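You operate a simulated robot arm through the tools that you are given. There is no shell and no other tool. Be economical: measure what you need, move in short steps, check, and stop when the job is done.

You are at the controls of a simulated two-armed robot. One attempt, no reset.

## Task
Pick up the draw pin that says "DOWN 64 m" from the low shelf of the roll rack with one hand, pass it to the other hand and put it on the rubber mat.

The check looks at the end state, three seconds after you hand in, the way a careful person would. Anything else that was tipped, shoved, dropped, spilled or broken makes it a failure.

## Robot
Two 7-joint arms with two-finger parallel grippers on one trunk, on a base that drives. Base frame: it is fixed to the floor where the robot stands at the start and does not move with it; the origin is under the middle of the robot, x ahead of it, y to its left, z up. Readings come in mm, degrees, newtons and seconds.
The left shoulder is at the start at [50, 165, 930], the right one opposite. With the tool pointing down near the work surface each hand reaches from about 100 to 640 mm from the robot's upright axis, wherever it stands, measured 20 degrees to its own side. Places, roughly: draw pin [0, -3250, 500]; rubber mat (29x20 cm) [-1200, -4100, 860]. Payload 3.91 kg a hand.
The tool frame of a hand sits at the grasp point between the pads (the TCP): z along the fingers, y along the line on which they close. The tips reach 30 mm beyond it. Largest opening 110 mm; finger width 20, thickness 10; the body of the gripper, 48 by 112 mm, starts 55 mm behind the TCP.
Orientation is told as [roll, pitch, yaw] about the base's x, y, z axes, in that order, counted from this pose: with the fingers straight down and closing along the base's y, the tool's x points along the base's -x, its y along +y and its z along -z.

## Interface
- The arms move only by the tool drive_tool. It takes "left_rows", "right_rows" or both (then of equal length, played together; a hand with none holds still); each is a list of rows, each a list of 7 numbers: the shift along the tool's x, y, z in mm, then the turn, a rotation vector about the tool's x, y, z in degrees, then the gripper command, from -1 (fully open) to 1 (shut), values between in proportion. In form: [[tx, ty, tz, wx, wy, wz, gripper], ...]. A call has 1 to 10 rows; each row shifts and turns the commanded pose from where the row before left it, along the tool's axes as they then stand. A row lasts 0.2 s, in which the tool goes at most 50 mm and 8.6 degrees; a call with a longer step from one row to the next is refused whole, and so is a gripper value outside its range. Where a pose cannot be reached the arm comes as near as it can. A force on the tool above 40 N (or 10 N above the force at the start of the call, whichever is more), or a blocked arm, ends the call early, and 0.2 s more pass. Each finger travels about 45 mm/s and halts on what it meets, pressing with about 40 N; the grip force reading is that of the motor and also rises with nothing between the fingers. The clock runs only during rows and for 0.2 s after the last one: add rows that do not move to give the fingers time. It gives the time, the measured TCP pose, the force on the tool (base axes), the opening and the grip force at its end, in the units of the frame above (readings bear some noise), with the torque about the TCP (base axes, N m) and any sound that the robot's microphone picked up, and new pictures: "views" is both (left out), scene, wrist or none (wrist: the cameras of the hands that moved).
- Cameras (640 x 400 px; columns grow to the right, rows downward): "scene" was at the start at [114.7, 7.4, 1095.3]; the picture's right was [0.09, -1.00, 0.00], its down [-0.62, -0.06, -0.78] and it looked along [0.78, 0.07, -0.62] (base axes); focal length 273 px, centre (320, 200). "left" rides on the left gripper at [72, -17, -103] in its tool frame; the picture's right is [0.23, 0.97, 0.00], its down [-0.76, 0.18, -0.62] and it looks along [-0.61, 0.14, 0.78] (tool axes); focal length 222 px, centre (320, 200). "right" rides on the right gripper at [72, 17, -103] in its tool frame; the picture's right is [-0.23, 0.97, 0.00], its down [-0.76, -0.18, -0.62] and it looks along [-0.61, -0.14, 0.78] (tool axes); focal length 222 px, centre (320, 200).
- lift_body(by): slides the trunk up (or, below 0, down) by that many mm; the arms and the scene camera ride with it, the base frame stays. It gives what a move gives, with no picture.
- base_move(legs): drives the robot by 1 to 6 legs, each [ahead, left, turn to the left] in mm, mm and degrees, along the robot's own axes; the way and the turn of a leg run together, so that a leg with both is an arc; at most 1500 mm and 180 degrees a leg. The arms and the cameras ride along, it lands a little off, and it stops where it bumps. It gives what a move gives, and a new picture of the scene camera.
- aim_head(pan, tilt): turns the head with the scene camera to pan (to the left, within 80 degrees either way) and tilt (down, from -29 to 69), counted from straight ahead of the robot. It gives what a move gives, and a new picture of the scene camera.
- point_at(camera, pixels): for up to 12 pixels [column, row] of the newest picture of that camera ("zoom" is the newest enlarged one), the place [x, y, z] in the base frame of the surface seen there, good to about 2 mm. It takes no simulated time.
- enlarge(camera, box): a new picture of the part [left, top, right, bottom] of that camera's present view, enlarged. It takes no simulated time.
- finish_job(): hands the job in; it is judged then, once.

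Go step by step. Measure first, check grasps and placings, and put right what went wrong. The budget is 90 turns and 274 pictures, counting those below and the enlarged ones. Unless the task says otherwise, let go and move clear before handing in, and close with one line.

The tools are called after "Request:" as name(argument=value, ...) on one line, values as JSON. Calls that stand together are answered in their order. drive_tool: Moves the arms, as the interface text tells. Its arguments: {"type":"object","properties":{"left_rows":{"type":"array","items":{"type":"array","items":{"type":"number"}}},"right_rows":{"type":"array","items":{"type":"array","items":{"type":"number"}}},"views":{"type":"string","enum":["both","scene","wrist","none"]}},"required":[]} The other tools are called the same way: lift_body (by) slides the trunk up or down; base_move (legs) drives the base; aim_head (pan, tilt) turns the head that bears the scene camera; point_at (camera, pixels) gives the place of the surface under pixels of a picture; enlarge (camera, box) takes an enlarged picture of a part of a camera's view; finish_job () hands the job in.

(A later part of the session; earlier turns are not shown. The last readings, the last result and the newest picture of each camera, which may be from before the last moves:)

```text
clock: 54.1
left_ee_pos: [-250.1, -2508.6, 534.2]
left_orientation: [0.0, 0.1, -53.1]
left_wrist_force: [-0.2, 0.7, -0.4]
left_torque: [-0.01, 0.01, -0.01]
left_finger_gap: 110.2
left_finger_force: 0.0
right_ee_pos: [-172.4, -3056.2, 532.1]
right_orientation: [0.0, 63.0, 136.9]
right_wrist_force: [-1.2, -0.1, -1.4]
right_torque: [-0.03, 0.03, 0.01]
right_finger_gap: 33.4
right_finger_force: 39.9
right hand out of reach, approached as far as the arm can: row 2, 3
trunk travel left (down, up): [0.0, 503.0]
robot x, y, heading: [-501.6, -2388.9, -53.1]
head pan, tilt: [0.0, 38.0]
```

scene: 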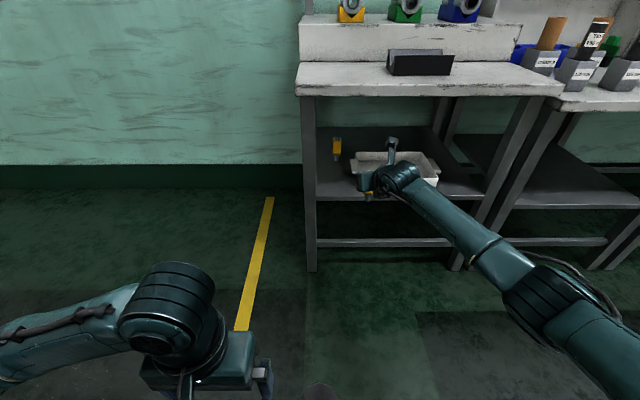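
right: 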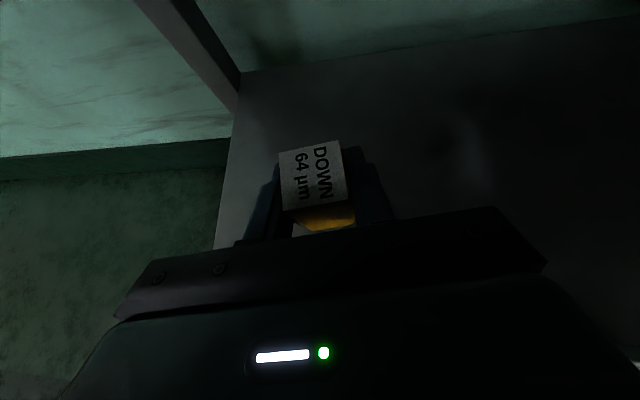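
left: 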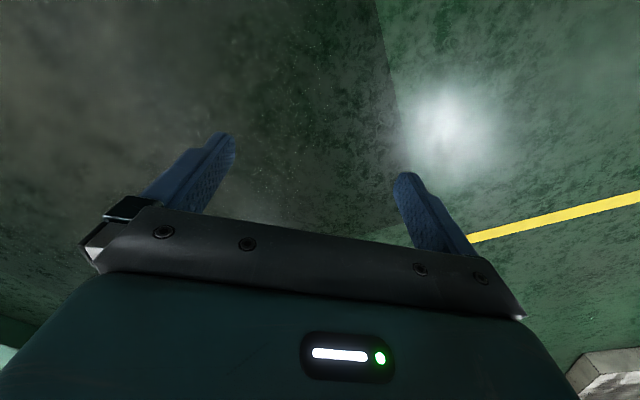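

The wrist limit allows only ~27° below horizontal, so a handover needs a better grip: I'll set the pin upright on the free left-front of the rack's table top, regrip it low with the right hand, then hand over in the air. First restore pin upright and raise the trunk.

Request:
drive_tool(right_rows=[[0, 0, 0, 0, -7, 0, 1], [0, 0, 0, 0, 0, 0, 1]], views="none")

Request:
lift_body(by=370)

Request:
aim_head(pan=0, tilt=45)

```text
clock: 54.7
left_ee_pos: [-249.3, -2507.5, 534.4]
left_orientation: [0.1, 0.1, -53.0]
left_wrist_force: [-0.6, -0.4, 0.3]
left_torque: [0.01, 0.03, 0.02]
left_finger_gap: 110.2
left_finger_force: 0.1
right_ee_pos: [-172.7, -3055.7, 532.0]
right_orientation: [0.1, 55.8, 137.0]
right_wrist_force: [-0.4, 0.2, -0.3]
right_torque: [0.01, -0.01, -0.02]
right_finger_gap: 33.3
right_finger_force: 40.1
trunk travel left (down, up): [0.0, 503.0]
robot x, y, heading: [-503.0, -2385.4, -52.9]
head pan, tilt: [0.0, 38.0]
```

```text
clock: 58.3
left_ee_pos: [-250.0, -2507.0, 903.9]
left_orientation: [0.1, 0.1, -53.0]
left_wrist_force: [0.1, 0.3, -0.2]
left_torque: [0.03, -0.02, -0.01]
left_finger_gap: 109.8
left_finger_force: 0.0
right_ee_pos: [-173.5, -3056.7, 902.3]
right_orientation: [0.0, 55.9, 136.9]
right_wrist_force: [0.8, 0.9, -1.4]
right_torque: [-0.03, 0.01, 0.03]
right_finger_gap: 33.4
right_finger_force: 39.9
trunk travel left (down, up): [-370.0, 133.0]
robot x, y, heading: [-505.7, -2390.0, -53.0]
head pan, tilt: [0.0, 38.0]
```

```text
clock: 59.0
left_ee_pos: [-249.2, -2508.0, 904.7]
left_orientation: [0.1, 0.1, -53.0]
left_wrist_force: [-0.2, -0.4, 0.9]
left_torque: [0.02, 0.03, 0.02]
left_finger_gap: 110.0
left_finger_force: 0.1
right_ee_pos: [-172.7, -3056.7, 901.2]
right_orientation: [0.0, 56.1, 136.9]
right_wrist_force: [0.4, 0.4, -0.5]
right_torque: [-0.01, 0.02, 0.0]
right_finger_gap: 33.7
right_finger_force: 40.2
trunk travel left (down, up): [-370.0, 133.0]
robot x, y, heading: [-502.0, -2393.8, -53.0]
head pan, tilt: [0.0, 45.0]
```

scene: 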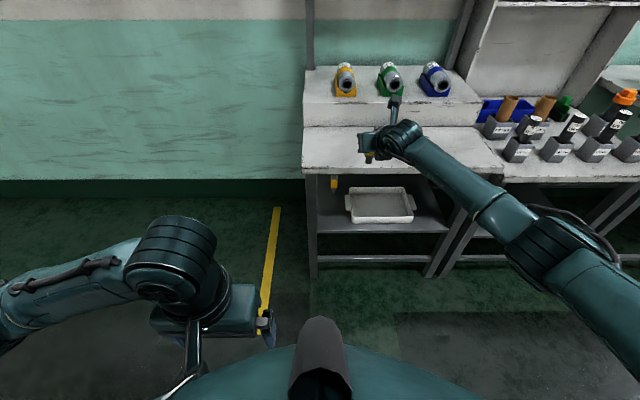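

The tabletop's left front, around (320–360,135–170), is free. I measure it.

Request:
point_at(camera="scene", pixels=[[320, 160], [315, 131], [350, 132], [340, 160], [307, 172], [450, 172], [430, 140], [312, 115]])

```text
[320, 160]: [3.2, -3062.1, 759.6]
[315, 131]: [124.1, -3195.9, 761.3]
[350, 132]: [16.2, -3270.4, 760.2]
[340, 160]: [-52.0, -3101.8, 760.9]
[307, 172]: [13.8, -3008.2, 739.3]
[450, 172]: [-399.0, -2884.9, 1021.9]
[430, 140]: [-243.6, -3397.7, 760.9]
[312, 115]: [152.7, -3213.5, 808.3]
```

The strip is 217 mm deep at z=760. I drive ahead 143 and left 69 so the pin stands over its free left part.

Request:
base_move(legs=[[143, 69, 0]])

Request:
enlarge(camera="right", box=[120, 50, 520, 300])

Request:
enlarge(camera="scene", box=[290, 60, 450, 180])

```text
clock: 60.4
left_ee_pos: [-109.0, -2582.2, 903.2]
left_orientation: [0.1, 0.2, -53.1]
left_wrist_force: [0.2, 0.3, -0.1]
left_torque: [0.0, 0.0, 0.0]
left_finger_gap: 109.9
left_finger_force: 0.0
right_ee_pos: [-31.5, -3131.7, 901.9]
right_orientation: [-0.1, 55.9, 136.9]
right_wrist_force: [-0.7, -0.2, -0.9]
right_torque: [-0.02, -0.03, 0.0]
right_finger_gap: 33.5
right_finger_force: 40.3
trunk travel left (down, up): [-370.0, 133.0]
robot x, y, heading: [-362.2, -2463.0, -52.9]
head pan, tilt: [0.0, 45.0]
```

scene: 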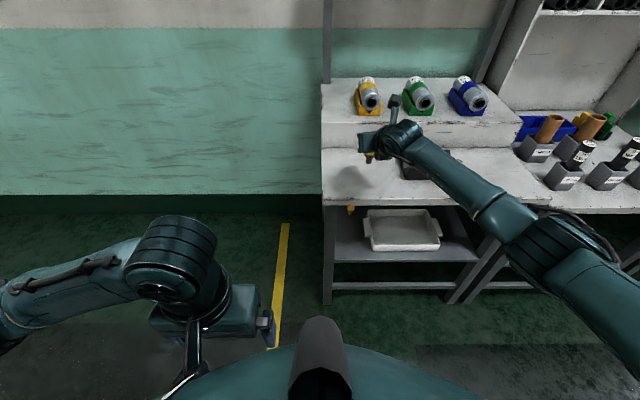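

```text
1.60 times, centred on (320, 175) of right
```

zoom: 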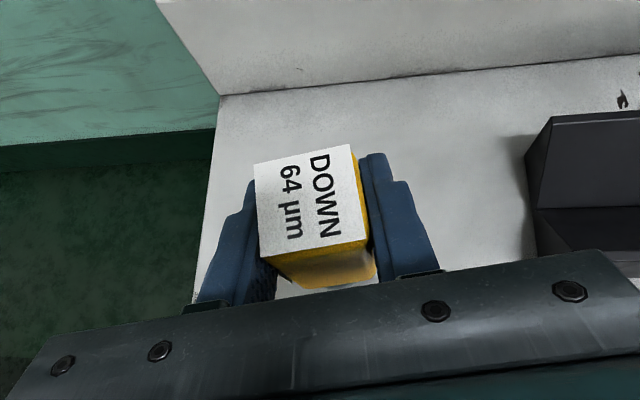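

```text
3.33 times, centred on (370, 120) of scene
```

zoom: 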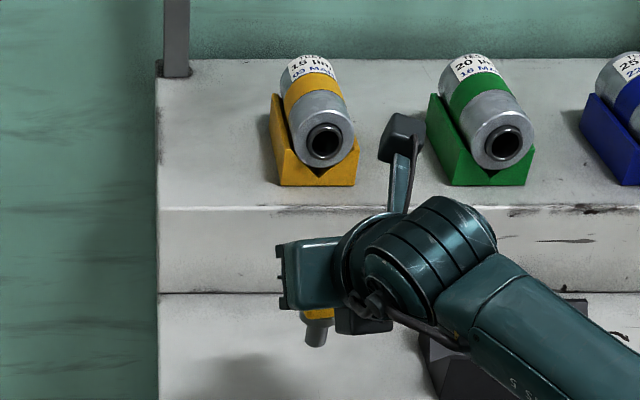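

Pin hangs upright over clear tabletop, V-block well to the right. I lower the trunk by 70 mm (contact expected at TCP z≈828).

Request:
lift_body(by=-70)

Request:
drive_tool(right_rows=[[-1.25, 0, 0.84, 0, 0, 0, 1], [-1.25, 0, 0.84, 0, 0, 0, 1], [0, 0, 0, 0, 0, 0, 1]], views="wrist")

```text
clock: 61.5
left_ee_pos: [-108.4, -2583.4, 833.9]
left_orientation: [0.1, 0.1, -53.0]
left_wrist_force: [1.0, 0.6, 0.4]
left_torque: [-0.02, 0.0, -0.01]
left_finger_gap: 110.0
left_finger_force: 0.1
right_ee_pos: [-31.7, -3131.2, 832.5]
right_orientation: [0.0, 55.9, 136.9]
right_wrist_force: [0.5, -0.2, -1.1]
right_torque: [0.0, 0.0, -0.03]
right_finger_gap: 33.4
right_finger_force: 40.0
trunk travel left (down, up): [-300.0, 203.0]
robot x, y, heading: [-365.6, -2461.6, -53.1]
head pan, tilt: [0.0, 45.0]
```

```text
clock: 62.3
left_ee_pos: [-108.5, -2583.3, 835.4]
left_orientation: [0.0, 0.0, -52.9]
left_wrist_force: [0.3, 0.6, 0.0]
left_torque: [0.01, -0.01, 0.01]
left_finger_gap: 109.9
left_finger_force: 0.0
right_ee_pos: [-30.6, -3132.0, 829.8]
right_orientation: [-0.1, 55.9, 136.9]
right_wrist_force: [-1.2, 0.5, -0.1]
right_torque: [0.02, -0.02, -0.01]
right_finger_gap: 33.2
right_finger_force: 39.8
trunk travel left (down, up): [-300.0, 203.0]
robot x, y, heading: [-360.9, -2463.8, -53.0]
head pan, tilt: [0.0, 45.0]
```

right: 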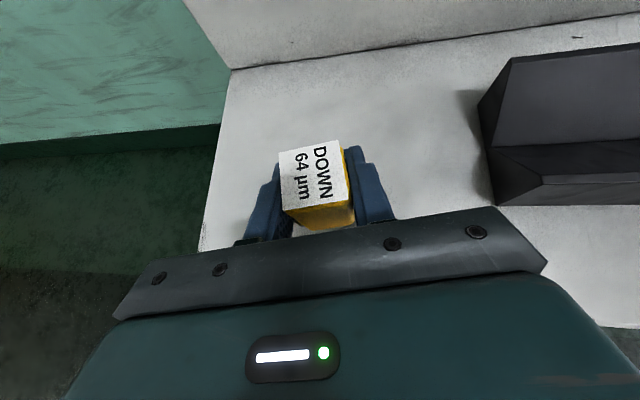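

No contact yet. I step down 1 mm at a time and watch the force.

Request:
drive_tool(right_rows=[[-0.83, 0, 0.56, 0, 0, 0, 1], [-0.83, 0, 0.56, 0, 0, 0, 1], [0, 0, 0, 0, 0, 0, 1]], views="none")

```text
clock: 63.1
left_ee_pos: [-108.5, -2582.2, 833.6]
left_orientation: [0.1, 0.2, -53.0]
left_wrist_force: [0.8, -0.4, -0.9]
left_torque: [0.01, 0.0, 0.02]
left_finger_gap: 110.1
left_finger_force: 0.1
right_ee_pos: [-31.1, -3131.7, 828.3]
right_orientation: [0.0, 56.0, 136.9]
right_wrist_force: [-0.7, 0.1, 0.8]
right_torque: [-0.04, 0.05, 0.03]
right_finger_gap: 33.6
right_finger_force: 39.8
trunk travel left (down, up): [-300.0, 203.0]
robot x, y, heading: [-365.4, -2467.4, -53.1]
head pan, tilt: [0.0, 45.0]
```

Request:
drive_tool(right_rows=[[-0.83, 0, 0.56, 0, 0, 0, 1], [0, 0, 0, 0, 0, 0, 1]], views="none")

Request:
point_at(camera="right", pixels=[[300, 160], [330, 190], [230, 200], [400, 120], [535, 65]])

```text
clock: 63.7
left_ee_pos: [-107.3, -2582.7, 834.0]
left_orientation: [0.2, 0.0, -53.0]
left_wrist_force: [0.6, 0.1, 0.4]
left_torque: [0.01, 0.01, 0.01]
left_finger_gap: 110.1
left_finger_force: 0.1
right_ee_pos: [-31.3, -3131.1, 828.0]
right_orientation: [0.0, 56.1, 137.0]
right_wrist_force: [-0.7, 0.8, 4.4]
right_torque: [-0.01, 0.06, -0.01]
right_finger_gap: 33.6
right_finger_force: 39.5
trunk travel left (down, up): [-300.0, 203.0]
robot x, y, heading: [-363.3, -2464.1, -52.8]
head pan, tilt: [0.0, 45.0]
```

```text
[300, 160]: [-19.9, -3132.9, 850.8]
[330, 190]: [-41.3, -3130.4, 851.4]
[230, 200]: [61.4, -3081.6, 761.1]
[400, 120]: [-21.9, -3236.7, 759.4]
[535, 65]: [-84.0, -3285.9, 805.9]
```

Contact: 4.4 N at TCP z=828. I release gently with a slow opening.

Request:
drive_tool(right_rows=[[0, 0, 0, 0, 0, 0, 0.35], [0, 0, 0, 0, 0, 0, 0.3], [0, 0, 0, 0, 0, 0, 0.2], [0, 0, 0, 0, 0, 0, 0.1], [0, 0, 0, 0, 0, 0, -0.1], [0, 0, 0, 0, 0, 0, -0.2]], views="both")

```text
clock: 65.1
left_ee_pos: [-109.0, -2582.9, 833.9]
left_orientation: [0.0, 0.1, -53.0]
left_wrist_force: [1.0, 0.0, 0.0]
left_torque: [0.01, 0.06, 0.02]
left_finger_gap: 109.9
left_finger_force: 0.1
right_ee_pos: [-31.3, -3131.1, 827.0]
right_orientation: [0.0, 56.0, 136.9]
right_wrist_force: [-0.6, 0.4, 0.0]
right_torque: [0.02, -0.01, -0.01]
right_finger_gap: 66.1
right_finger_force: 0.1
trunk travel left (down, up): [-300.0, 203.0]
robot x, y, heading: [-363.4, -2466.7, -53.1]
head pan, tilt: [0.0, 45.0]
```

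scene: 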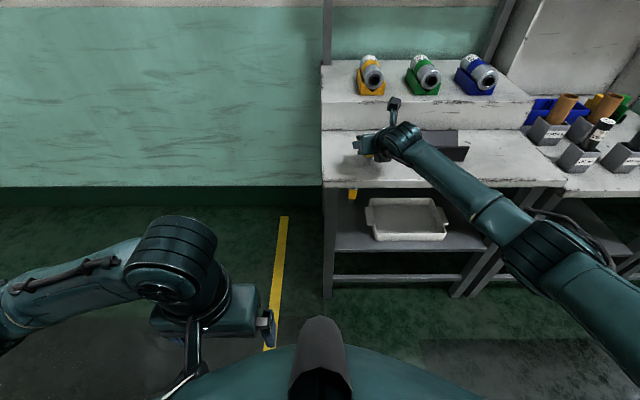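
right: 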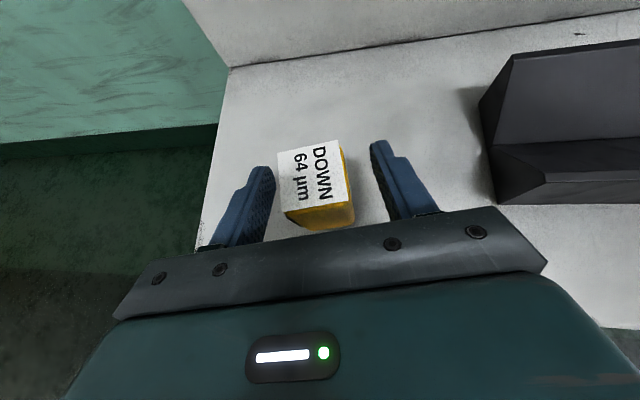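

The pin stands free on the table. I retreat along the tool axis, then fold the tool back to fingers-down in front of the table.

Request:
drive_tool(right_rows=[[0, 0, -26, 0, 0, 0, -0.2], [0, 0, -28, 0, 0, 0, -0.2], [0, 0, -36, 0, 0, 0, -0.2], [0, 0, -40, 0, 0, 0, -0.2], [0, 0, -40, 0, 0, 0, -0.2], [0, 0, -40, 0, 0, 0, -0.2], [0, 0, 0, 0, 0, 0, -0.2]], views="none")

Request:
drive_tool(right_rows=[[0, 0, 0, 0, -8, 0, -0.2], [0, 0, 0, 0, -8, 0, -0.2], [0, 0, 0, 0, -8, 0, -0.2], [0, 0, 0, 0, -8, 0, -0.2], [0, 0, 0, 0, -8, 0, -0.2], [0, 0, 0, 0, -8, 0, -0.2], [0, 0, 0, 0, -8, 0, -0.2]], views="scene")

```text
clock: 66.7
left_ee_pos: [-108.2, -2582.0, 834.5]
left_orientation: [0.1, 0.1, -53.1]
left_wrist_force: [-0.5, 0.0, -0.4]
left_torque: [-0.01, 0.02, 0.0]
left_finger_gap: 110.1
left_finger_force: 0.0
right_ee_pos: [-158.3, -3010.3, 941.9]
right_orientation: [0.0, 56.0, 136.8]
right_wrist_force: [-0.2, -0.8, 0.2]
right_torque: [-0.01, -0.01, 0.0]
right_finger_gap: 66.0
right_finger_force: 0.0
trunk travel left (down, up): [-300.0, 203.0]
robot x, y, heading: [-365.6, -2465.8, -53.1]
head pan, tilt: [0.0, 45.0]
```

```text
clock: 68.3
left_ee_pos: [-107.8, -2582.5, 833.8]
left_orientation: [0.1, 0.1, -53.0]
left_wrist_force: [-0.5, 0.0, -0.6]
left_torque: [0.04, 0.01, 0.02]
left_finger_gap: 110.0
left_finger_force: 0.1
right_ee_pos: [-159.1, -3013.1, 943.7]
right_orientation: [0.1, -0.2, 137.0]
right_wrist_force: [0.8, -1.4, 0.7]
right_torque: [0.0, 0.03, 0.02]
right_finger_gap: 66.0
right_finger_force: 0.0
trunk travel left (down, up): [-300.0, 203.0]
robot x, y, heading: [-363.0, -2466.8, -52.8]
head pan, tilt: [0.0, 45.0]
```

scene: 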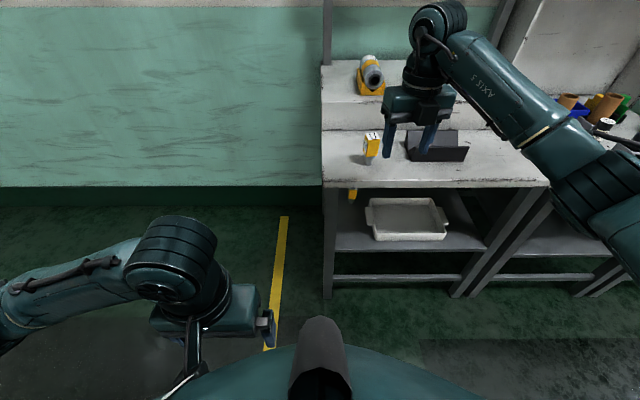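

The pin stands upright at (372,148). I measure it and unroll the right wrist.

Request:
enlarge(camera="scene", box=[340, 110, 404, 174])

Request:
drive_tool(right_rows=[[0, 0, 0, 0, 0, -8.5, -0.2], [0, 0, 0, 0, 0, -8.5, -0.2], [0, 0, 0, 0, 0, -8.5, -0.2], [0, 0, 0, 0, 0, -8.5, -0.2], [0, 0, 0, 0, 0, -8.5, -0.2], [0, 0, 0, 0, 0, -8.5, -0.2], [0, 0, 0, 0, 0, -8.5, -0.2], [0, 0, 0, 0, 0, -8.5, -0.2], [0, 0, 0, 0, 0, -8.5, -0.2], [0, 0, 0, 0, 0, -8.5, -0.2]], views="none")

Request:
drive_tool(right_rows=[[0, 0, 0, 0, 0, -8.5, -0.2], [0, 0, 0, 0, 0, -8.5, -0.2], [0, 0, 0, 0, 0, -8.5, -0.2], [0, 0, 0, 0, 0, -8.5, -0.2], [0, 0, 0, 0, 0, -8.5, -0.2], [0, 0, 0, 0, 0, -8.5, -0.2], [0, 0, 0, 0, 0, -8.5, -0.2], [0, 0, 0, 0, 0, -8.5, -0.2], [0, 0, 0, 0, 0, -8.5, -0.2], [0, 0, 0, 0, 0, -8.5, -0.2]], views="both")

```text
6.25 times, centred on (372, 142) of scene
```

zoom: 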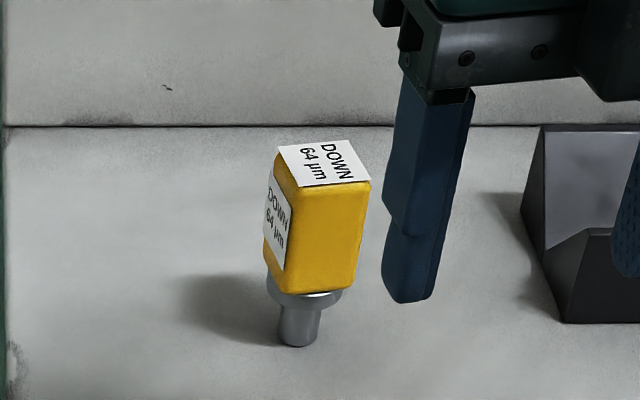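

```text
clock: 70.5
left_ee_pos: [-109.0, -2581.8, 833.7]
left_orientation: [0.1, 0.1, -52.9]
left_wrist_force: [0.2, 0.2, -0.1]
left_torque: [-0.01, 0.03, -0.05]
left_finger_gap: 110.1
left_finger_force: 0.1
right_ee_pos: [-158.8, -3011.9, 944.2]
right_orientation: [0.0, 0.1, -137.8]
right_wrist_force: [0.0, -0.7, 0.7]
right_torque: [-0.01, 0.03, 0.0]
right_finger_gap: 66.0
right_finger_force: 0.1
trunk travel left (down, up): [-300.0, 203.0]
robot x, y, heading: [-363.0, -2462.9, -52.8]
head pan, tilt: [0.0, 45.0]
```

```text
clock: 72.7
left_ee_pos: [-109.8, -2581.1, 833.4]
left_orientation: [0.1, 0.1, -53.0]
left_wrist_force: [0.2, -0.7, 0.6]
left_torque: [-0.01, 0.03, -0.02]
left_finger_gap: 109.8
left_finger_force: 0.0
right_ee_pos: [-159.4, -3012.4, 943.7]
right_orientation: [0.0, 0.0, -52.8]
right_wrist_force: [-0.1, -0.4, 0.0]
right_torque: [-0.01, 0.01, 0.01]
right_finger_gap: 65.7
right_finger_force: 0.1
trunk travel left (down, up): [-300.0, 203.0]
robot x, y, heading: [-364.5, -2468.1, -53.2]
head pan, tilt: [0.0, 45.0]
```

scene: 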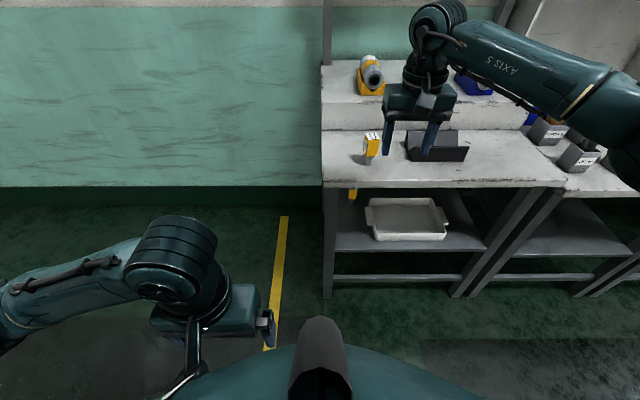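
right: 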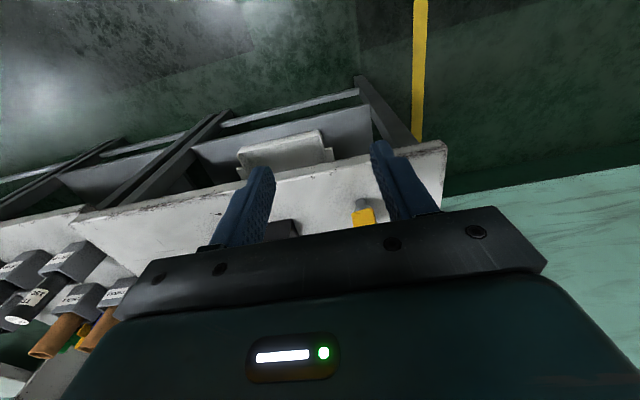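

Wrist unrolled; I measure the box corners in the zoom.

Request:
point_at(camera="zoom", pixels=[[282, 152], [350, 143], [367, 179], [301, 185], [299, 290], [353, 282], [297, 342], [315, 297]])

```text
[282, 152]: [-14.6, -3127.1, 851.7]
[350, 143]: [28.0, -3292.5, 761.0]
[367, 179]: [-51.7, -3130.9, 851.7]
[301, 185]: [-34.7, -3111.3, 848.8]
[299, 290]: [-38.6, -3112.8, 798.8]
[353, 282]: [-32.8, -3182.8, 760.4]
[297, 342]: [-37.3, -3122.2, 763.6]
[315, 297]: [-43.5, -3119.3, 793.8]
```

Box centre is (-33,-3129), faces at heading -40°. I align yaw and pitch the right tool forward 60° (camera below), here in free air.

Request:
drive_tool(right_rows=[[0, 0, 0, 0, 0, -6.4, -0.2], [0, 0, 0, 0, 0, -6.4, -0.2], [0, 0, 0, 0, -7.5, 0, -0.2], [0, 0, 0, 0, -7.5, 0, -0.2], [0, 0, 0, 0, -7.5, 0, -0.2], [0, 0, 0, 0, -7.5, 0, -0.2], [0, 0, 0, 0, -7.5, 0, -0.2], [0, 0, 0, 0, -7.5, 0, -0.2], [0, 0, 0, 0, -7.5, 0, -0.2], [0, 0, 0, 0, -7.5, 0, -0.2]], views="both")

```text
clock: 74.9
left_ee_pos: [-110.1, -2582.0, 835.2]
left_orientation: [0.0, 0.1, -53.0]
left_wrist_force: [-0.1, -0.8, -0.5]
left_torque: [-0.01, 0.03, -0.01]
left_finger_gap: 109.7
left_finger_force: 0.1
right_ee_pos: [-158.3, -3013.5, 944.1]
right_orientation: [0.1, -60.1, -40.3]
right_wrist_force: [-1.3, -0.1, -0.4]
right_torque: [0.02, 0.03, -0.02]
right_finger_gap: 66.1
right_finger_force: 0.0
trunk travel left (down, up): [-300.0, 203.0]
robot x, y, heading: [-360.4, -2460.6, -52.8]
head pan, tilt: [0.0, 45.0]
```

scene: 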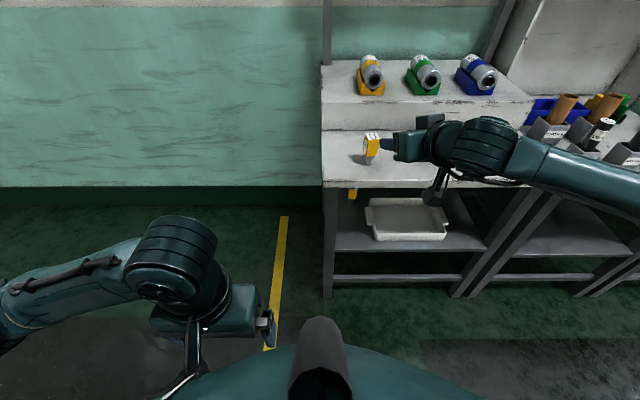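
right: 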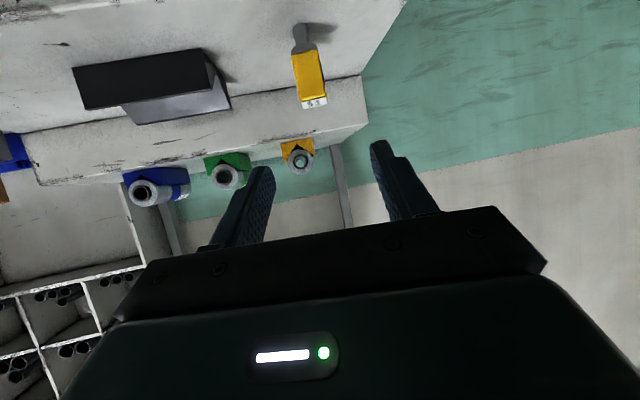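

The 60° forward pitch is reached. I move to a pre-grasp point 90 mm back along the tool from the low part of the box.

Request:
drive_tool(right_rows=[[5.5, -1.25, 19.1, 0, 0, 0, -0.2], [5.5, -1.25, 19.1, 0, 0, 0, -0.2], [5.5, -1.25, 19.1, 0, 0, 0, -0.2], [5.5, -1.25, 19.1, 0, 0, 0, -0.2], [5.5, -1.25, 19.1, 0, 0, 0, -0.2], [5.5, -1.25, 19.1, 0, 0, 0, -0.2], [0, 0, 0, 0, 0, 0, -0.2]], views="both")

```text
clock: 76.5
left_ee_pos: [-108.4, -2581.9, 834.4]
left_orientation: [0.1, 0.1, -53.1]
left_wrist_force: [0.8, -1.0, -0.6]
left_torque: [-0.02, 0.02, 0.0]
left_finger_gap: 110.1
left_finger_force: 0.0
right_ee_pos: [-99.4, -3071.7, 856.5]
right_orientation: [0.0, -60.0, -40.2]
right_wrist_force: [-0.6, 1.0, 0.1]
right_torque: [0.01, 0.04, -0.03]
right_finger_gap: 66.1
right_finger_force: 0.0
trunk travel left (down, up): [-300.0, 203.0]
robot x, y, heading: [-365.0, -2465.0, -53.2]
head pan, tilt: [0.0, 45.0]
```

scene: 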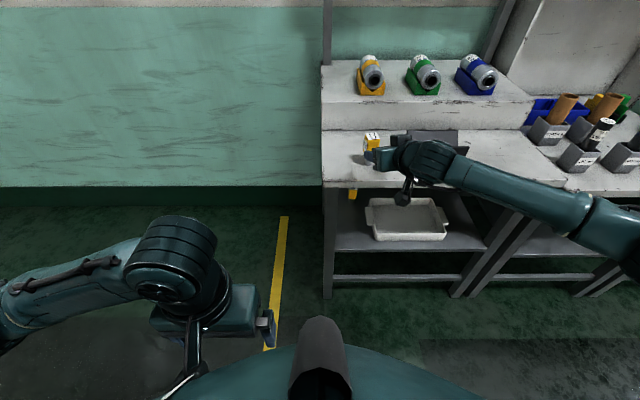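
right: 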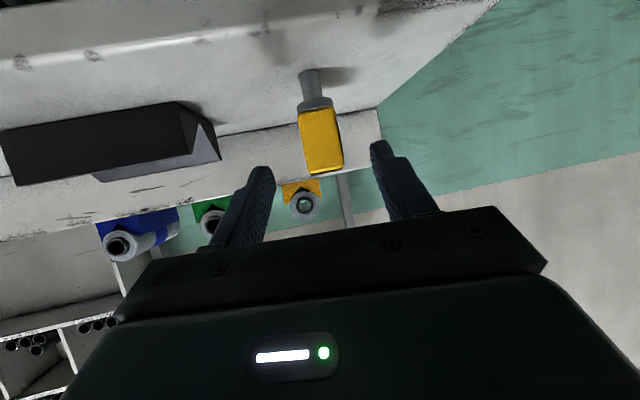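

The yellow box (320,140) is centred between the fingers. I advance 89 mm along the tool.

Request:
drive_tool(right_rows=[[-0.2, -0.2, 17.8, 0, 0, 0, -0.2], [-0.2, -0.2, 17.8, 0, 0, 0, -0.2], [-0.2, -0.2, 17.8, 0, 0, 0, -0.2], [-0.2, -0.2, 17.8, 0, 0, 0, -0.2], [-0.2, -0.2, 17.8, 0, 0, 0, -0.2], [0, 0, 0, 0, 0, 0, -0.2]], views="both")

Request:
enlarge(camera="scene", box=[340, 110, 420, 170])

```text
clock: 77.9
left_ee_pos: [-109.5, -2582.2, 834.0]
left_orientation: [0.1, 0.0, -53.0]
left_wrist_force: [-0.3, 0.1, 0.5]
left_torque: [0.0, 0.0, 0.01]
left_finger_gap: 110.0
left_finger_force: 0.1
right_ee_pos: [-41.2, -3122.3, 814.8]
right_orientation: [0.1, -60.1, -40.3]
right_wrist_force: [0.1, -0.8, -0.7]
right_torque: [-0.02, -0.01, 0.01]
right_finger_gap: 66.0
right_finger_force: 0.0
trunk travel left (down, up): [-300.0, 203.0]
robot x, y, heading: [-361.2, -2466.1, -53.0]
head pan, tilt: [0.0, 45.0]
```

scene: 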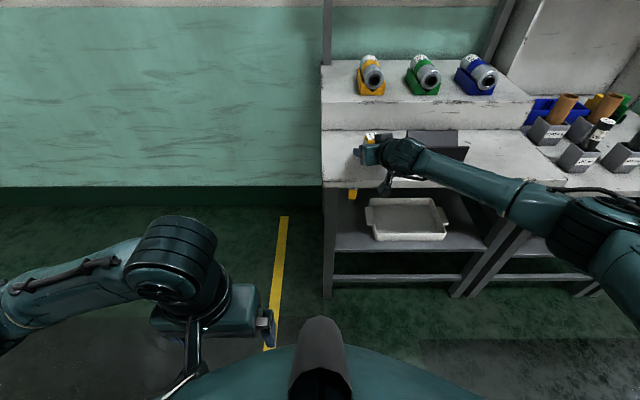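
right: 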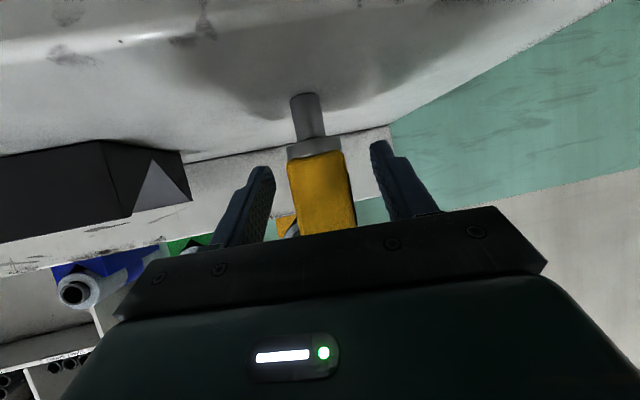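

```text
6.67 times, centred on (380, 140) of scene
```

zoom: 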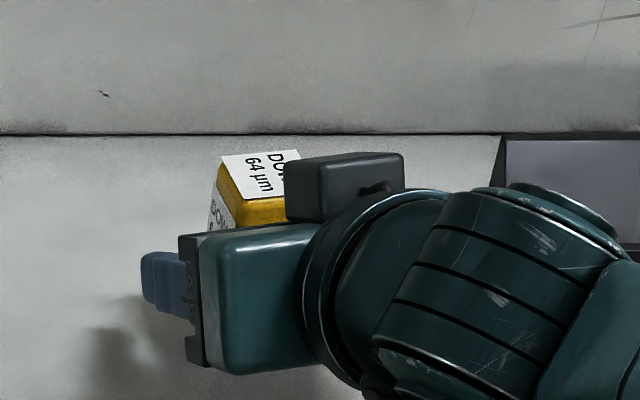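

Box well placed, but a dark block sits on the gripper's upper side (345,185 in zoom); I measure it since the left hand must clear it, then close.

Request:
point_at(camera="zoom", pixels=[[295, 170], [292, 205], [345, 160], [395, 160], [330, 195], [210, 245], [240, 235], [290, 155], [270, 215]])

Request:
drive_tool(right_rows=[[0, 0, 0, 0, 0, 0, 0.2], [0, 0, 0, 0, 0, 0, 0.35], [0, 0, 0, 0, 0, 0, 0.6], [0, 0, 0, 0, 0, 0, 1], [0, 0, 0, 0, 0, 0, 1]], views="wrist")

```text
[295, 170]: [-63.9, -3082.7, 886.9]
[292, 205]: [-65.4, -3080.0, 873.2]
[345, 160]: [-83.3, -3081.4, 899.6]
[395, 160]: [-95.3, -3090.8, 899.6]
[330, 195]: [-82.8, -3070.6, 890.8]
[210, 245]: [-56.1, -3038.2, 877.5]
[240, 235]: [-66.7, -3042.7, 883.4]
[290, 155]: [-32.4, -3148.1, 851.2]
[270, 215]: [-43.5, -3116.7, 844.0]
```

```text
clock: 79.1
left_ee_pos: [-108.8, -2582.3, 833.6]
left_orientation: [0.1, 0.1, -53.0]
left_wrist_force: [-0.2, 0.5, 0.1]
left_torque: [0.0, -0.03, 0.01]
left_finger_gap: 109.8
left_finger_force: 0.1
right_ee_pos: [-40.5, -3122.1, 814.0]
right_orientation: [0.1, -60.0, -40.3]
right_wrist_force: [0.6, 0.0, -0.4]
right_torque: [-0.03, -0.03, -0.01]
right_finger_gap: 33.2
right_finger_force: 40.0
trunk travel left (down, up): [-300.0, 203.0]
robot x, y, heading: [-364.7, -2468.0, -53.1]
head pan, tilt: [0.0, 45.0]
```

right: 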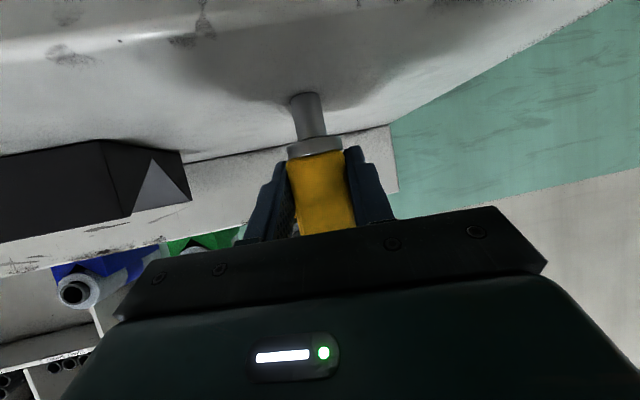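

Gripped (33.2 mm, 40 N) low on the box, leaving the top 20+ mm for the left hand. I lift with the trunk and back out.

Request:
lift_body(by=90)

Request:
base_move(legs=[[-230, 0, 0]])

```text
clock: 80.3
left_ee_pos: [-108.1, -2583.1, 925.3]
left_orientation: [0.2, 0.1, -53.0]
left_wrist_force: [0.0, 0.6, 0.6]
left_torque: [0.0, 0.0, 0.01]
left_finger_gap: 110.0
left_finger_force: 0.0
right_ee_pos: [-41.3, -3121.9, 904.5]
right_orientation: [0.0, -59.9, -40.4]
right_wrist_force: [0.2, -0.3, -0.8]
right_torque: [0.02, 0.01, 0.01]
right_finger_gap: 33.2
right_finger_force: 39.8
trunk travel left (down, up): [-390.0, 113.0]
robot x, y, heading: [-365.2, -2467.1, -53.2]
head pan, tilt: [0.0, 45.0]
```

```text
clock: 82.1
left_ee_pos: [-247.4, -2400.4, 923.5]
left_orientation: [0.1, 0.2, -53.2]
left_wrist_force: [0.2, 0.0, -0.1]
left_torque: [-0.07, -0.02, 0.02]
left_finger_gap: 110.1
left_finger_force: 0.1
right_ee_pos: [-180.0, -2939.3, 903.6]
right_orientation: [0.0, -60.0, -40.5]
right_wrist_force: [0.6, -0.4, -0.5]
right_torque: [0.01, 0.02, 0.01]
right_finger_gap: 33.2
right_finger_force: 40.3
trunk travel left (down, up): [-390.0, 113.0]
robot x, y, heading: [-499.6, -2280.4, -53.2]
head pan, tilt: [0.0, 45.0]
```

scene: 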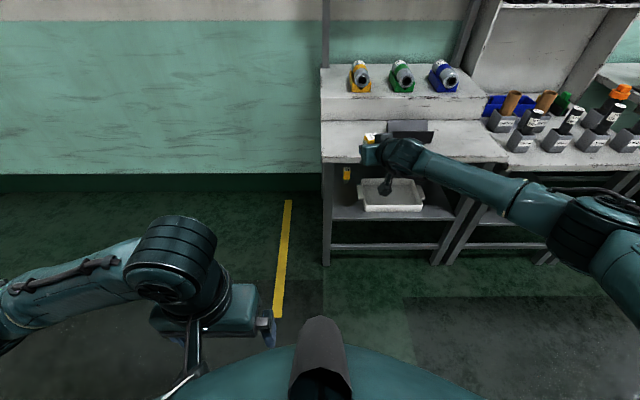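

Now I bring the right hand with the pin toward the handover spot in front of the robot (ahead 500, left -60).

Request:
drive_tool(right_rows=[[12.2, 15.6, -21.2, 0, 0, 0, 1], [12.2, 15.6, -21.2, 0, 0, 0, 1], [12.2, 15.6, -21.2, 0, 0, 0, 1], [12.2, 15.6, -21.2, 0, 0, 0, 1], [12.2, 15.6, -21.2, 0, 0, 0, 1], [12.2, 15.6, -21.2, 0, 0, 0, 1], [12.2, 15.6, -21.2, 0, 0, 0, 1], [12.2, 15.6, -21.2, 0, 0, 0, 1]], views="scene")

```text
clock: 83.9
left_ee_pos: [-245.9, -2399.8, 923.8]
left_orientation: [0.2, 0.0, -53.1]
left_wrist_force: [0.0, -0.4, -0.4]
left_torque: [0.02, -0.06, 0.01]
left_finger_gap: 110.0
left_finger_force: 0.0
right_ee_pos: [-215.2, -2875.3, 914.2]
right_orientation: [0.1, -59.8, -40.4]
right_wrist_force: [-0.7, -0.3, -1.0]
right_torque: [-0.01, 0.01, 0.02]
right_finger_gap: 33.4
right_finger_force: 39.9
right hand out of reach, approached as far as the arm can: row 3, 4, 5, 6, 7, 8
trunk travel left (down, up): [-390.0, 113.0]
robot x, y, heading: [-499.8, -2278.1, -53.0]
head pan, tilt: [0.0, 45.0]
```

scene: 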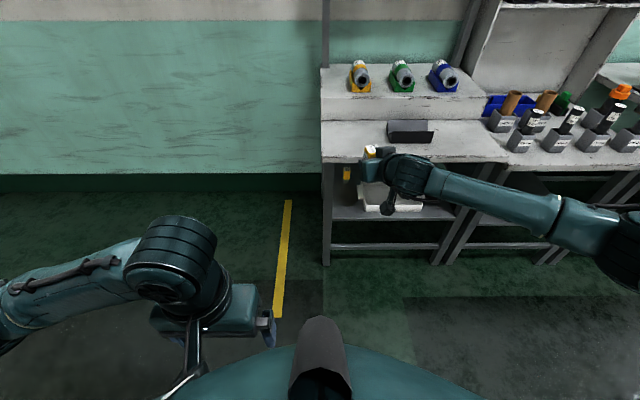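

The wrist limits at ahead ≈650. Yawing the tool to the left relaxes the wrist, so I turn it 40° about the vertical and then look.

Request:
drive_tool(right_rows=[[0, 0, 0, -6.93, 0, -4, 1], [0, 0, 0, -6.93, 0, -4, 1], [0, 0, 0, -6.93, 0, -4, 1], [0, 0, 0, -6.93, 0, -4, 1], [0, 0, 0, -6.93, 0, -4, 1], [0, 0, 0, 0, 0, 0, 1]], views="none")

```text
clock: 85.3
left_ee_pos: [-246.0, -2399.2, 924.7]
left_orientation: [0.1, 0.0, -53.2]
left_wrist_force: [0.3, -0.3, -1.1]
left_torque: [-0.01, -0.01, 0.03]
left_finger_gap: 110.0
left_finger_force: 0.1
right_ee_pos: [-216.5, -2876.7, 918.4]
right_orientation: [0.1, -59.9, -0.3]
right_wrist_force: [0.2, 0.7, -0.4]
right_torque: [0.03, 0.0, -0.02]
right_finger_gap: 33.4
right_finger_force: 40.2
trunk travel left (down, up): [-390.0, 113.0]
robot x, y, heading: [-501.0, -2279.8, -53.0]
head pan, tilt: [0.0, 45.0]
```

Yaw is now -0.3°. I try the translation to the handover spot again.

Request:
drive_tool(right_rows=[[4, 30, -6.5, 0, 0, 0, 1], [4, 30, -6.5, 0, 0, 0, 1], [4, 30, -6.5, 0, 0, 0, 1], [4, 30, -6.5, 0, 0, 0, 1], [4, 30, -6.5, 0, 0, 0, 1], [4, 27, -6.5, 0, 0, 0, 1], [0, 0, 0, 0, 0, 0, 1]], views="scene")

```text
clock: 86.9
left_ee_pos: [-245.5, -2399.4, 925.1]
left_orientation: [0.1, 0.0, -53.1]
left_wrist_force: [-0.5, -0.5, -0.3]
left_torque: [-0.01, -0.01, 0.01]
left_finger_gap: 109.9
left_finger_force: 0.0
right_ee_pos: [-259.5, -2700.2, 914.6]
right_orientation: [0.1, -60.0, -0.4]
right_wrist_force: [-0.1, 0.6, -0.7]
right_torque: [-0.02, 0.08, 0.02]
right_finger_gap: 33.4
right_finger_force: 40.0
trunk travel left (down, up): [-390.0, 113.0]
robot x, y, heading: [-500.7, -2281.2, -53.2]
head pan, tilt: [0.0, 45.0]
```

scene: 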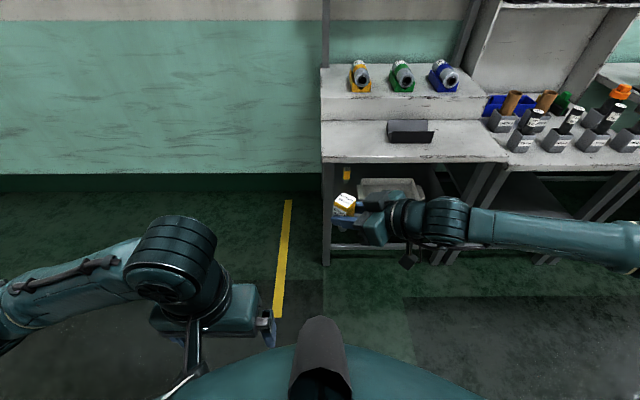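

Reached without limits; the pin's label shows at (345,203). I zoom to measure the box in the hand.

Request:
enlarge(camera="scene", box=[315, 170, 411, 230])

```text
6.67 times, centred on (363, 200) of scene
```

zoom: 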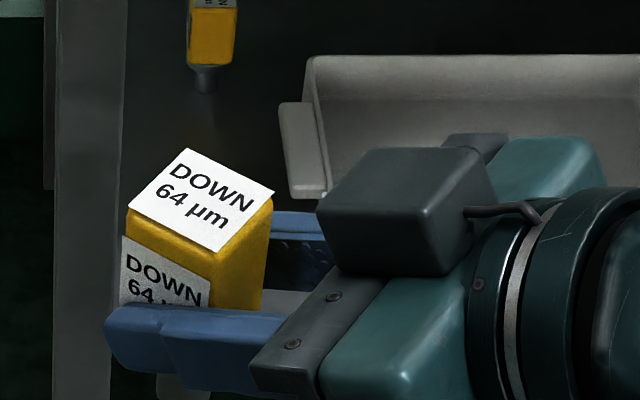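

Request:
point_at(camera="zoom", pixels=[[186, 152], [270, 193], [222, 248], [132, 205], [335, 160], [325, 205], [335, 265], [440, 275], [465, 160], [200, 370]])

```text
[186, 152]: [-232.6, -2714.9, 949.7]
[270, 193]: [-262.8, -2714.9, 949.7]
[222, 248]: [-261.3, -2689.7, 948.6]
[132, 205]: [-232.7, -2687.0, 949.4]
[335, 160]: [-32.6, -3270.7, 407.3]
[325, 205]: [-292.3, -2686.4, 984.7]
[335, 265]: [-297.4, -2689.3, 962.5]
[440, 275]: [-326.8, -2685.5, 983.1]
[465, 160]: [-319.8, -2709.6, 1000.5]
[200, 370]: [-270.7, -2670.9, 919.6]
```

Box top: centre (-247.5,-2701), z 949.5, square to the world axes. I raise the left hand and yaw it to -90° so that it closes along x over the free front/back faces.

Request:
drive_tool(left_rows=[[0, 0, -25, 0, 0, 7.38, 0.0], [0, 0, -25, 0, 0, 7.38, 0.09], [0, 0, -25, 0, 0, 7.38, 0.09], [0, 0, -25, 0, 0, 7.38, 0.09], [0, 0, -25, 0, 0, 7.38, 0.09], [0, 0, 0, 0, 0, 0, 0.09]], views="none")

```text
clock: 88.3
left_ee_pos: [-245.5, -2407.4, 1049.4]
left_orientation: [-0.1, 0.1, -90.1]
left_wrist_force: [0.1, -0.1, 0.5]
left_torque: [-0.01, 0.01, -0.03]
left_finger_gap: 50.2
left_finger_force: 0.1
left hand out of reach, approached as far as the arm can: row 2
right_ee_pos: [-259.3, -2699.7, 915.1]
right_orientation: [0.0, -60.0, -0.4]
right_wrist_force: [0.3, 0.1, -1.2]
right_torque: [0.01, 0.01, 0.0]
right_finger_gap: 33.4
right_finger_force: 40.4
trunk travel left (down, up): [-390.0, 113.0]
robot x, y, heading: [-497.1, -2280.5, -53.2]
head pan, tilt: [0.0, 45.0]
```

Left is at the right yaw. I move it over the box at z≈1050.

Request:
drive_tool(left_rows=[[-42, -0.3, 0, 0, 0, 0, 0.09], [-42, -0.3, 0, 0, 0, 0, 0.09], [-42, -0.3, 0, 0, 0, 0, 0.09], [-42, -0.3, 0, 0, 0, 0, 0.09], [-42, -0.3, 0, 0, 0, 0, 0.09], [-42, -0.3, 0, 0, 0, 0, 0.09], [-41.6, -0.2, 0, 0, 0, 0, 0.09], [0, 0, 0, 0, 0, 0, 0.09]], views="both")

```text
clock: 90.1
left_ee_pos: [-247.9, -2699.5, 1048.0]
left_orientation: [0.1, 0.1, -90.1]
left_wrist_force: [-0.1, 0.1, -0.4]
left_torque: [0.02, 0.0, 0.02]
left_finger_gap: 50.2
left_finger_force: 0.1
right_ee_pos: [-259.0, -2700.0, 915.9]
right_orientation: [0.1, -60.0, -0.4]
right_wrist_force: [0.0, -0.2, -0.6]
right_torque: [-0.02, 0.03, -0.01]
right_finger_gap: 33.4
right_finger_force: 39.8
trunk travel left (down, up): [-390.0, 113.0]
robot x, y, heading: [-499.9, -2280.5, -53.0]
head pan, tilt: [0.0, 45.0]
```

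scene: 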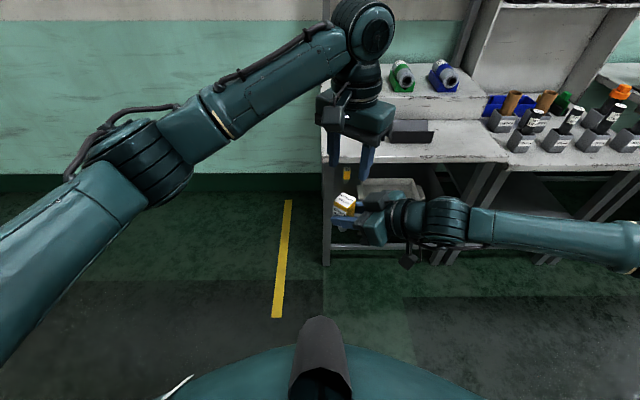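
left: 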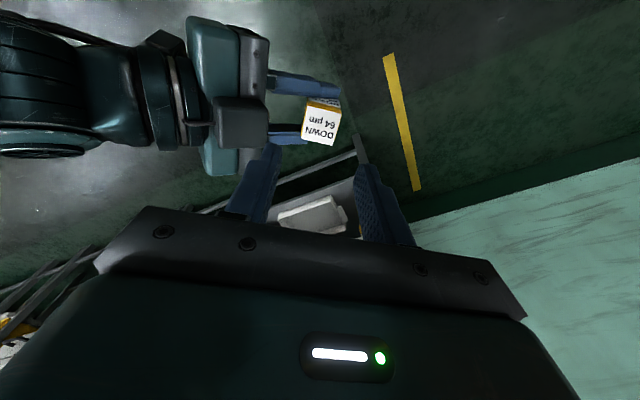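

Hovering above the pin; I verify the box position with the left wrist camera.

Request:
point_at(camera="left", pixels=[[310, 108], [337, 112], [332, 143], [304, 137], [219, 105], [245, 125], [262, 125]])

```text
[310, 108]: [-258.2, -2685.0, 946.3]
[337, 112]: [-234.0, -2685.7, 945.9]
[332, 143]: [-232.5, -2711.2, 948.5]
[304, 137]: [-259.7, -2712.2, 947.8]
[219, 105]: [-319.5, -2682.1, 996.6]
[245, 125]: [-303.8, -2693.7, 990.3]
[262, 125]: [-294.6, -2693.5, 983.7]
```

Both measurements agree within 1–2 mm. I descend 89 mm.

Request:
drive_tool(left_rows=[[-0.5, 0.3, 20, 0, 0, 0, 0.09], [-0.5, 0.3, 20, 0, 0, 0, 0.09], [0, 0, 16, 0, 0, 0, 0.09], [0, 0, 12, 0, 0, 0, 0.09], [0, 0, 11, 0, 0, 0, 0.09], [0, 0, 10, 0, 0, 0, 0.09], [0, 0, 0, 0, 0, 0, 0.09]], views="both")

Request:
enlarge(camera="scene", box=[295, 120, 423, 240])

```text
clock: 91.7
left_ee_pos: [-246.9, -2700.0, 959.8]
left_orientation: [-0.1, 0.1, -90.0]
left_wrist_force: [0.7, 0.0, -0.2]
left_torque: [0.04, 0.0, -0.03]
left_finger_gap: 50.1
left_finger_force: 0.1
right_ee_pos: [-259.0, -2700.2, 913.9]
right_orientation: [0.2, -60.0, -0.4]
right_wrist_force: [-0.1, 0.9, -1.0]
right_torque: [0.01, 0.01, 0.05]
right_finger_gap: 33.6
right_finger_force: 40.1
trunk travel left (down, up): [-390.0, 113.0]
robot x, y, heading: [-500.8, -2282.6, -53.5]
head pan, tilt: [0.0, 45.0]
```

scene: 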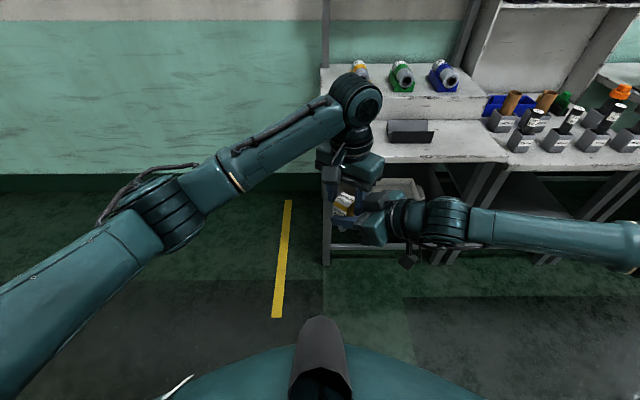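
left: 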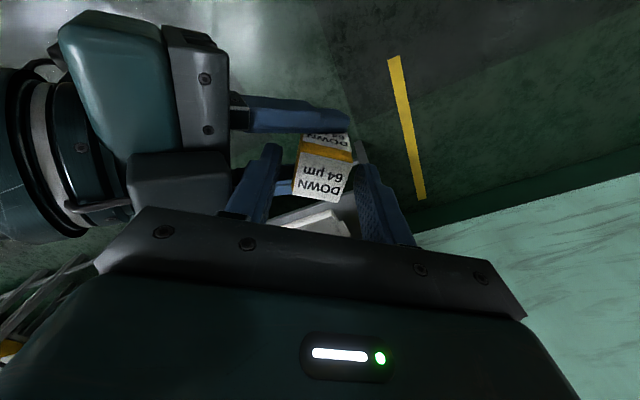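

```text
3.33 times, centred on (359, 180) of scene
```

zoom: 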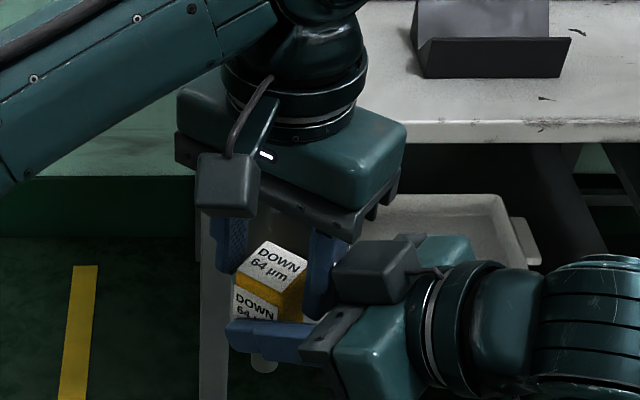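

The left fingers straddle the box's free front/back faces with no contact force. I close the left.

Request:
drive_tool(left_rows=[[0, 0, 0, 0, 0, 0, 0.25], [0, 0, 0, 0, 0, 0, 0.4], [0, 0, 0, 0, 0, 0, 0.6], [0, 0, 0, 0, 0, 0, 1], [0, 0, 0, 0, 0, 0, 1], [0, 0, 0, 0, 0, 0, 1]], views="wrist")

```text
clock: 93.1
left_ee_pos: [-246.8, -2699.8, 959.3]
left_orientation: [0.1, 0.2, -89.9]
left_wrist_force: [6.3, -0.5, -0.8]
left_torque: [-0.04, -0.16, -0.25]
left_finger_gap: 33.3
left_finger_force: 39.7
right_ee_pos: [-259.9, -2700.5, 913.9]
right_orientation: [0.1, -60.0, -0.4]
right_wrist_force: [-6.8, 1.1, 1.3]
right_torque: [0.0, -0.14, 0.27]
right_finger_gap: 33.4
right_finger_force: 40.0
trunk travel left (down, up): [-390.0, 113.0]
robot x, y, heading: [-500.3, -2281.4, -53.0]
head pan, tilt: [0.0, 45.0]
```

left: 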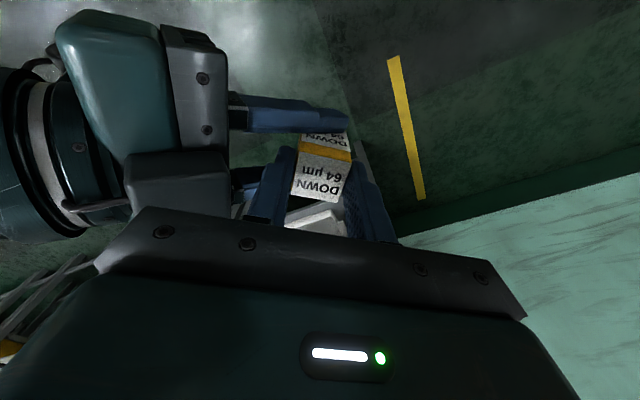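

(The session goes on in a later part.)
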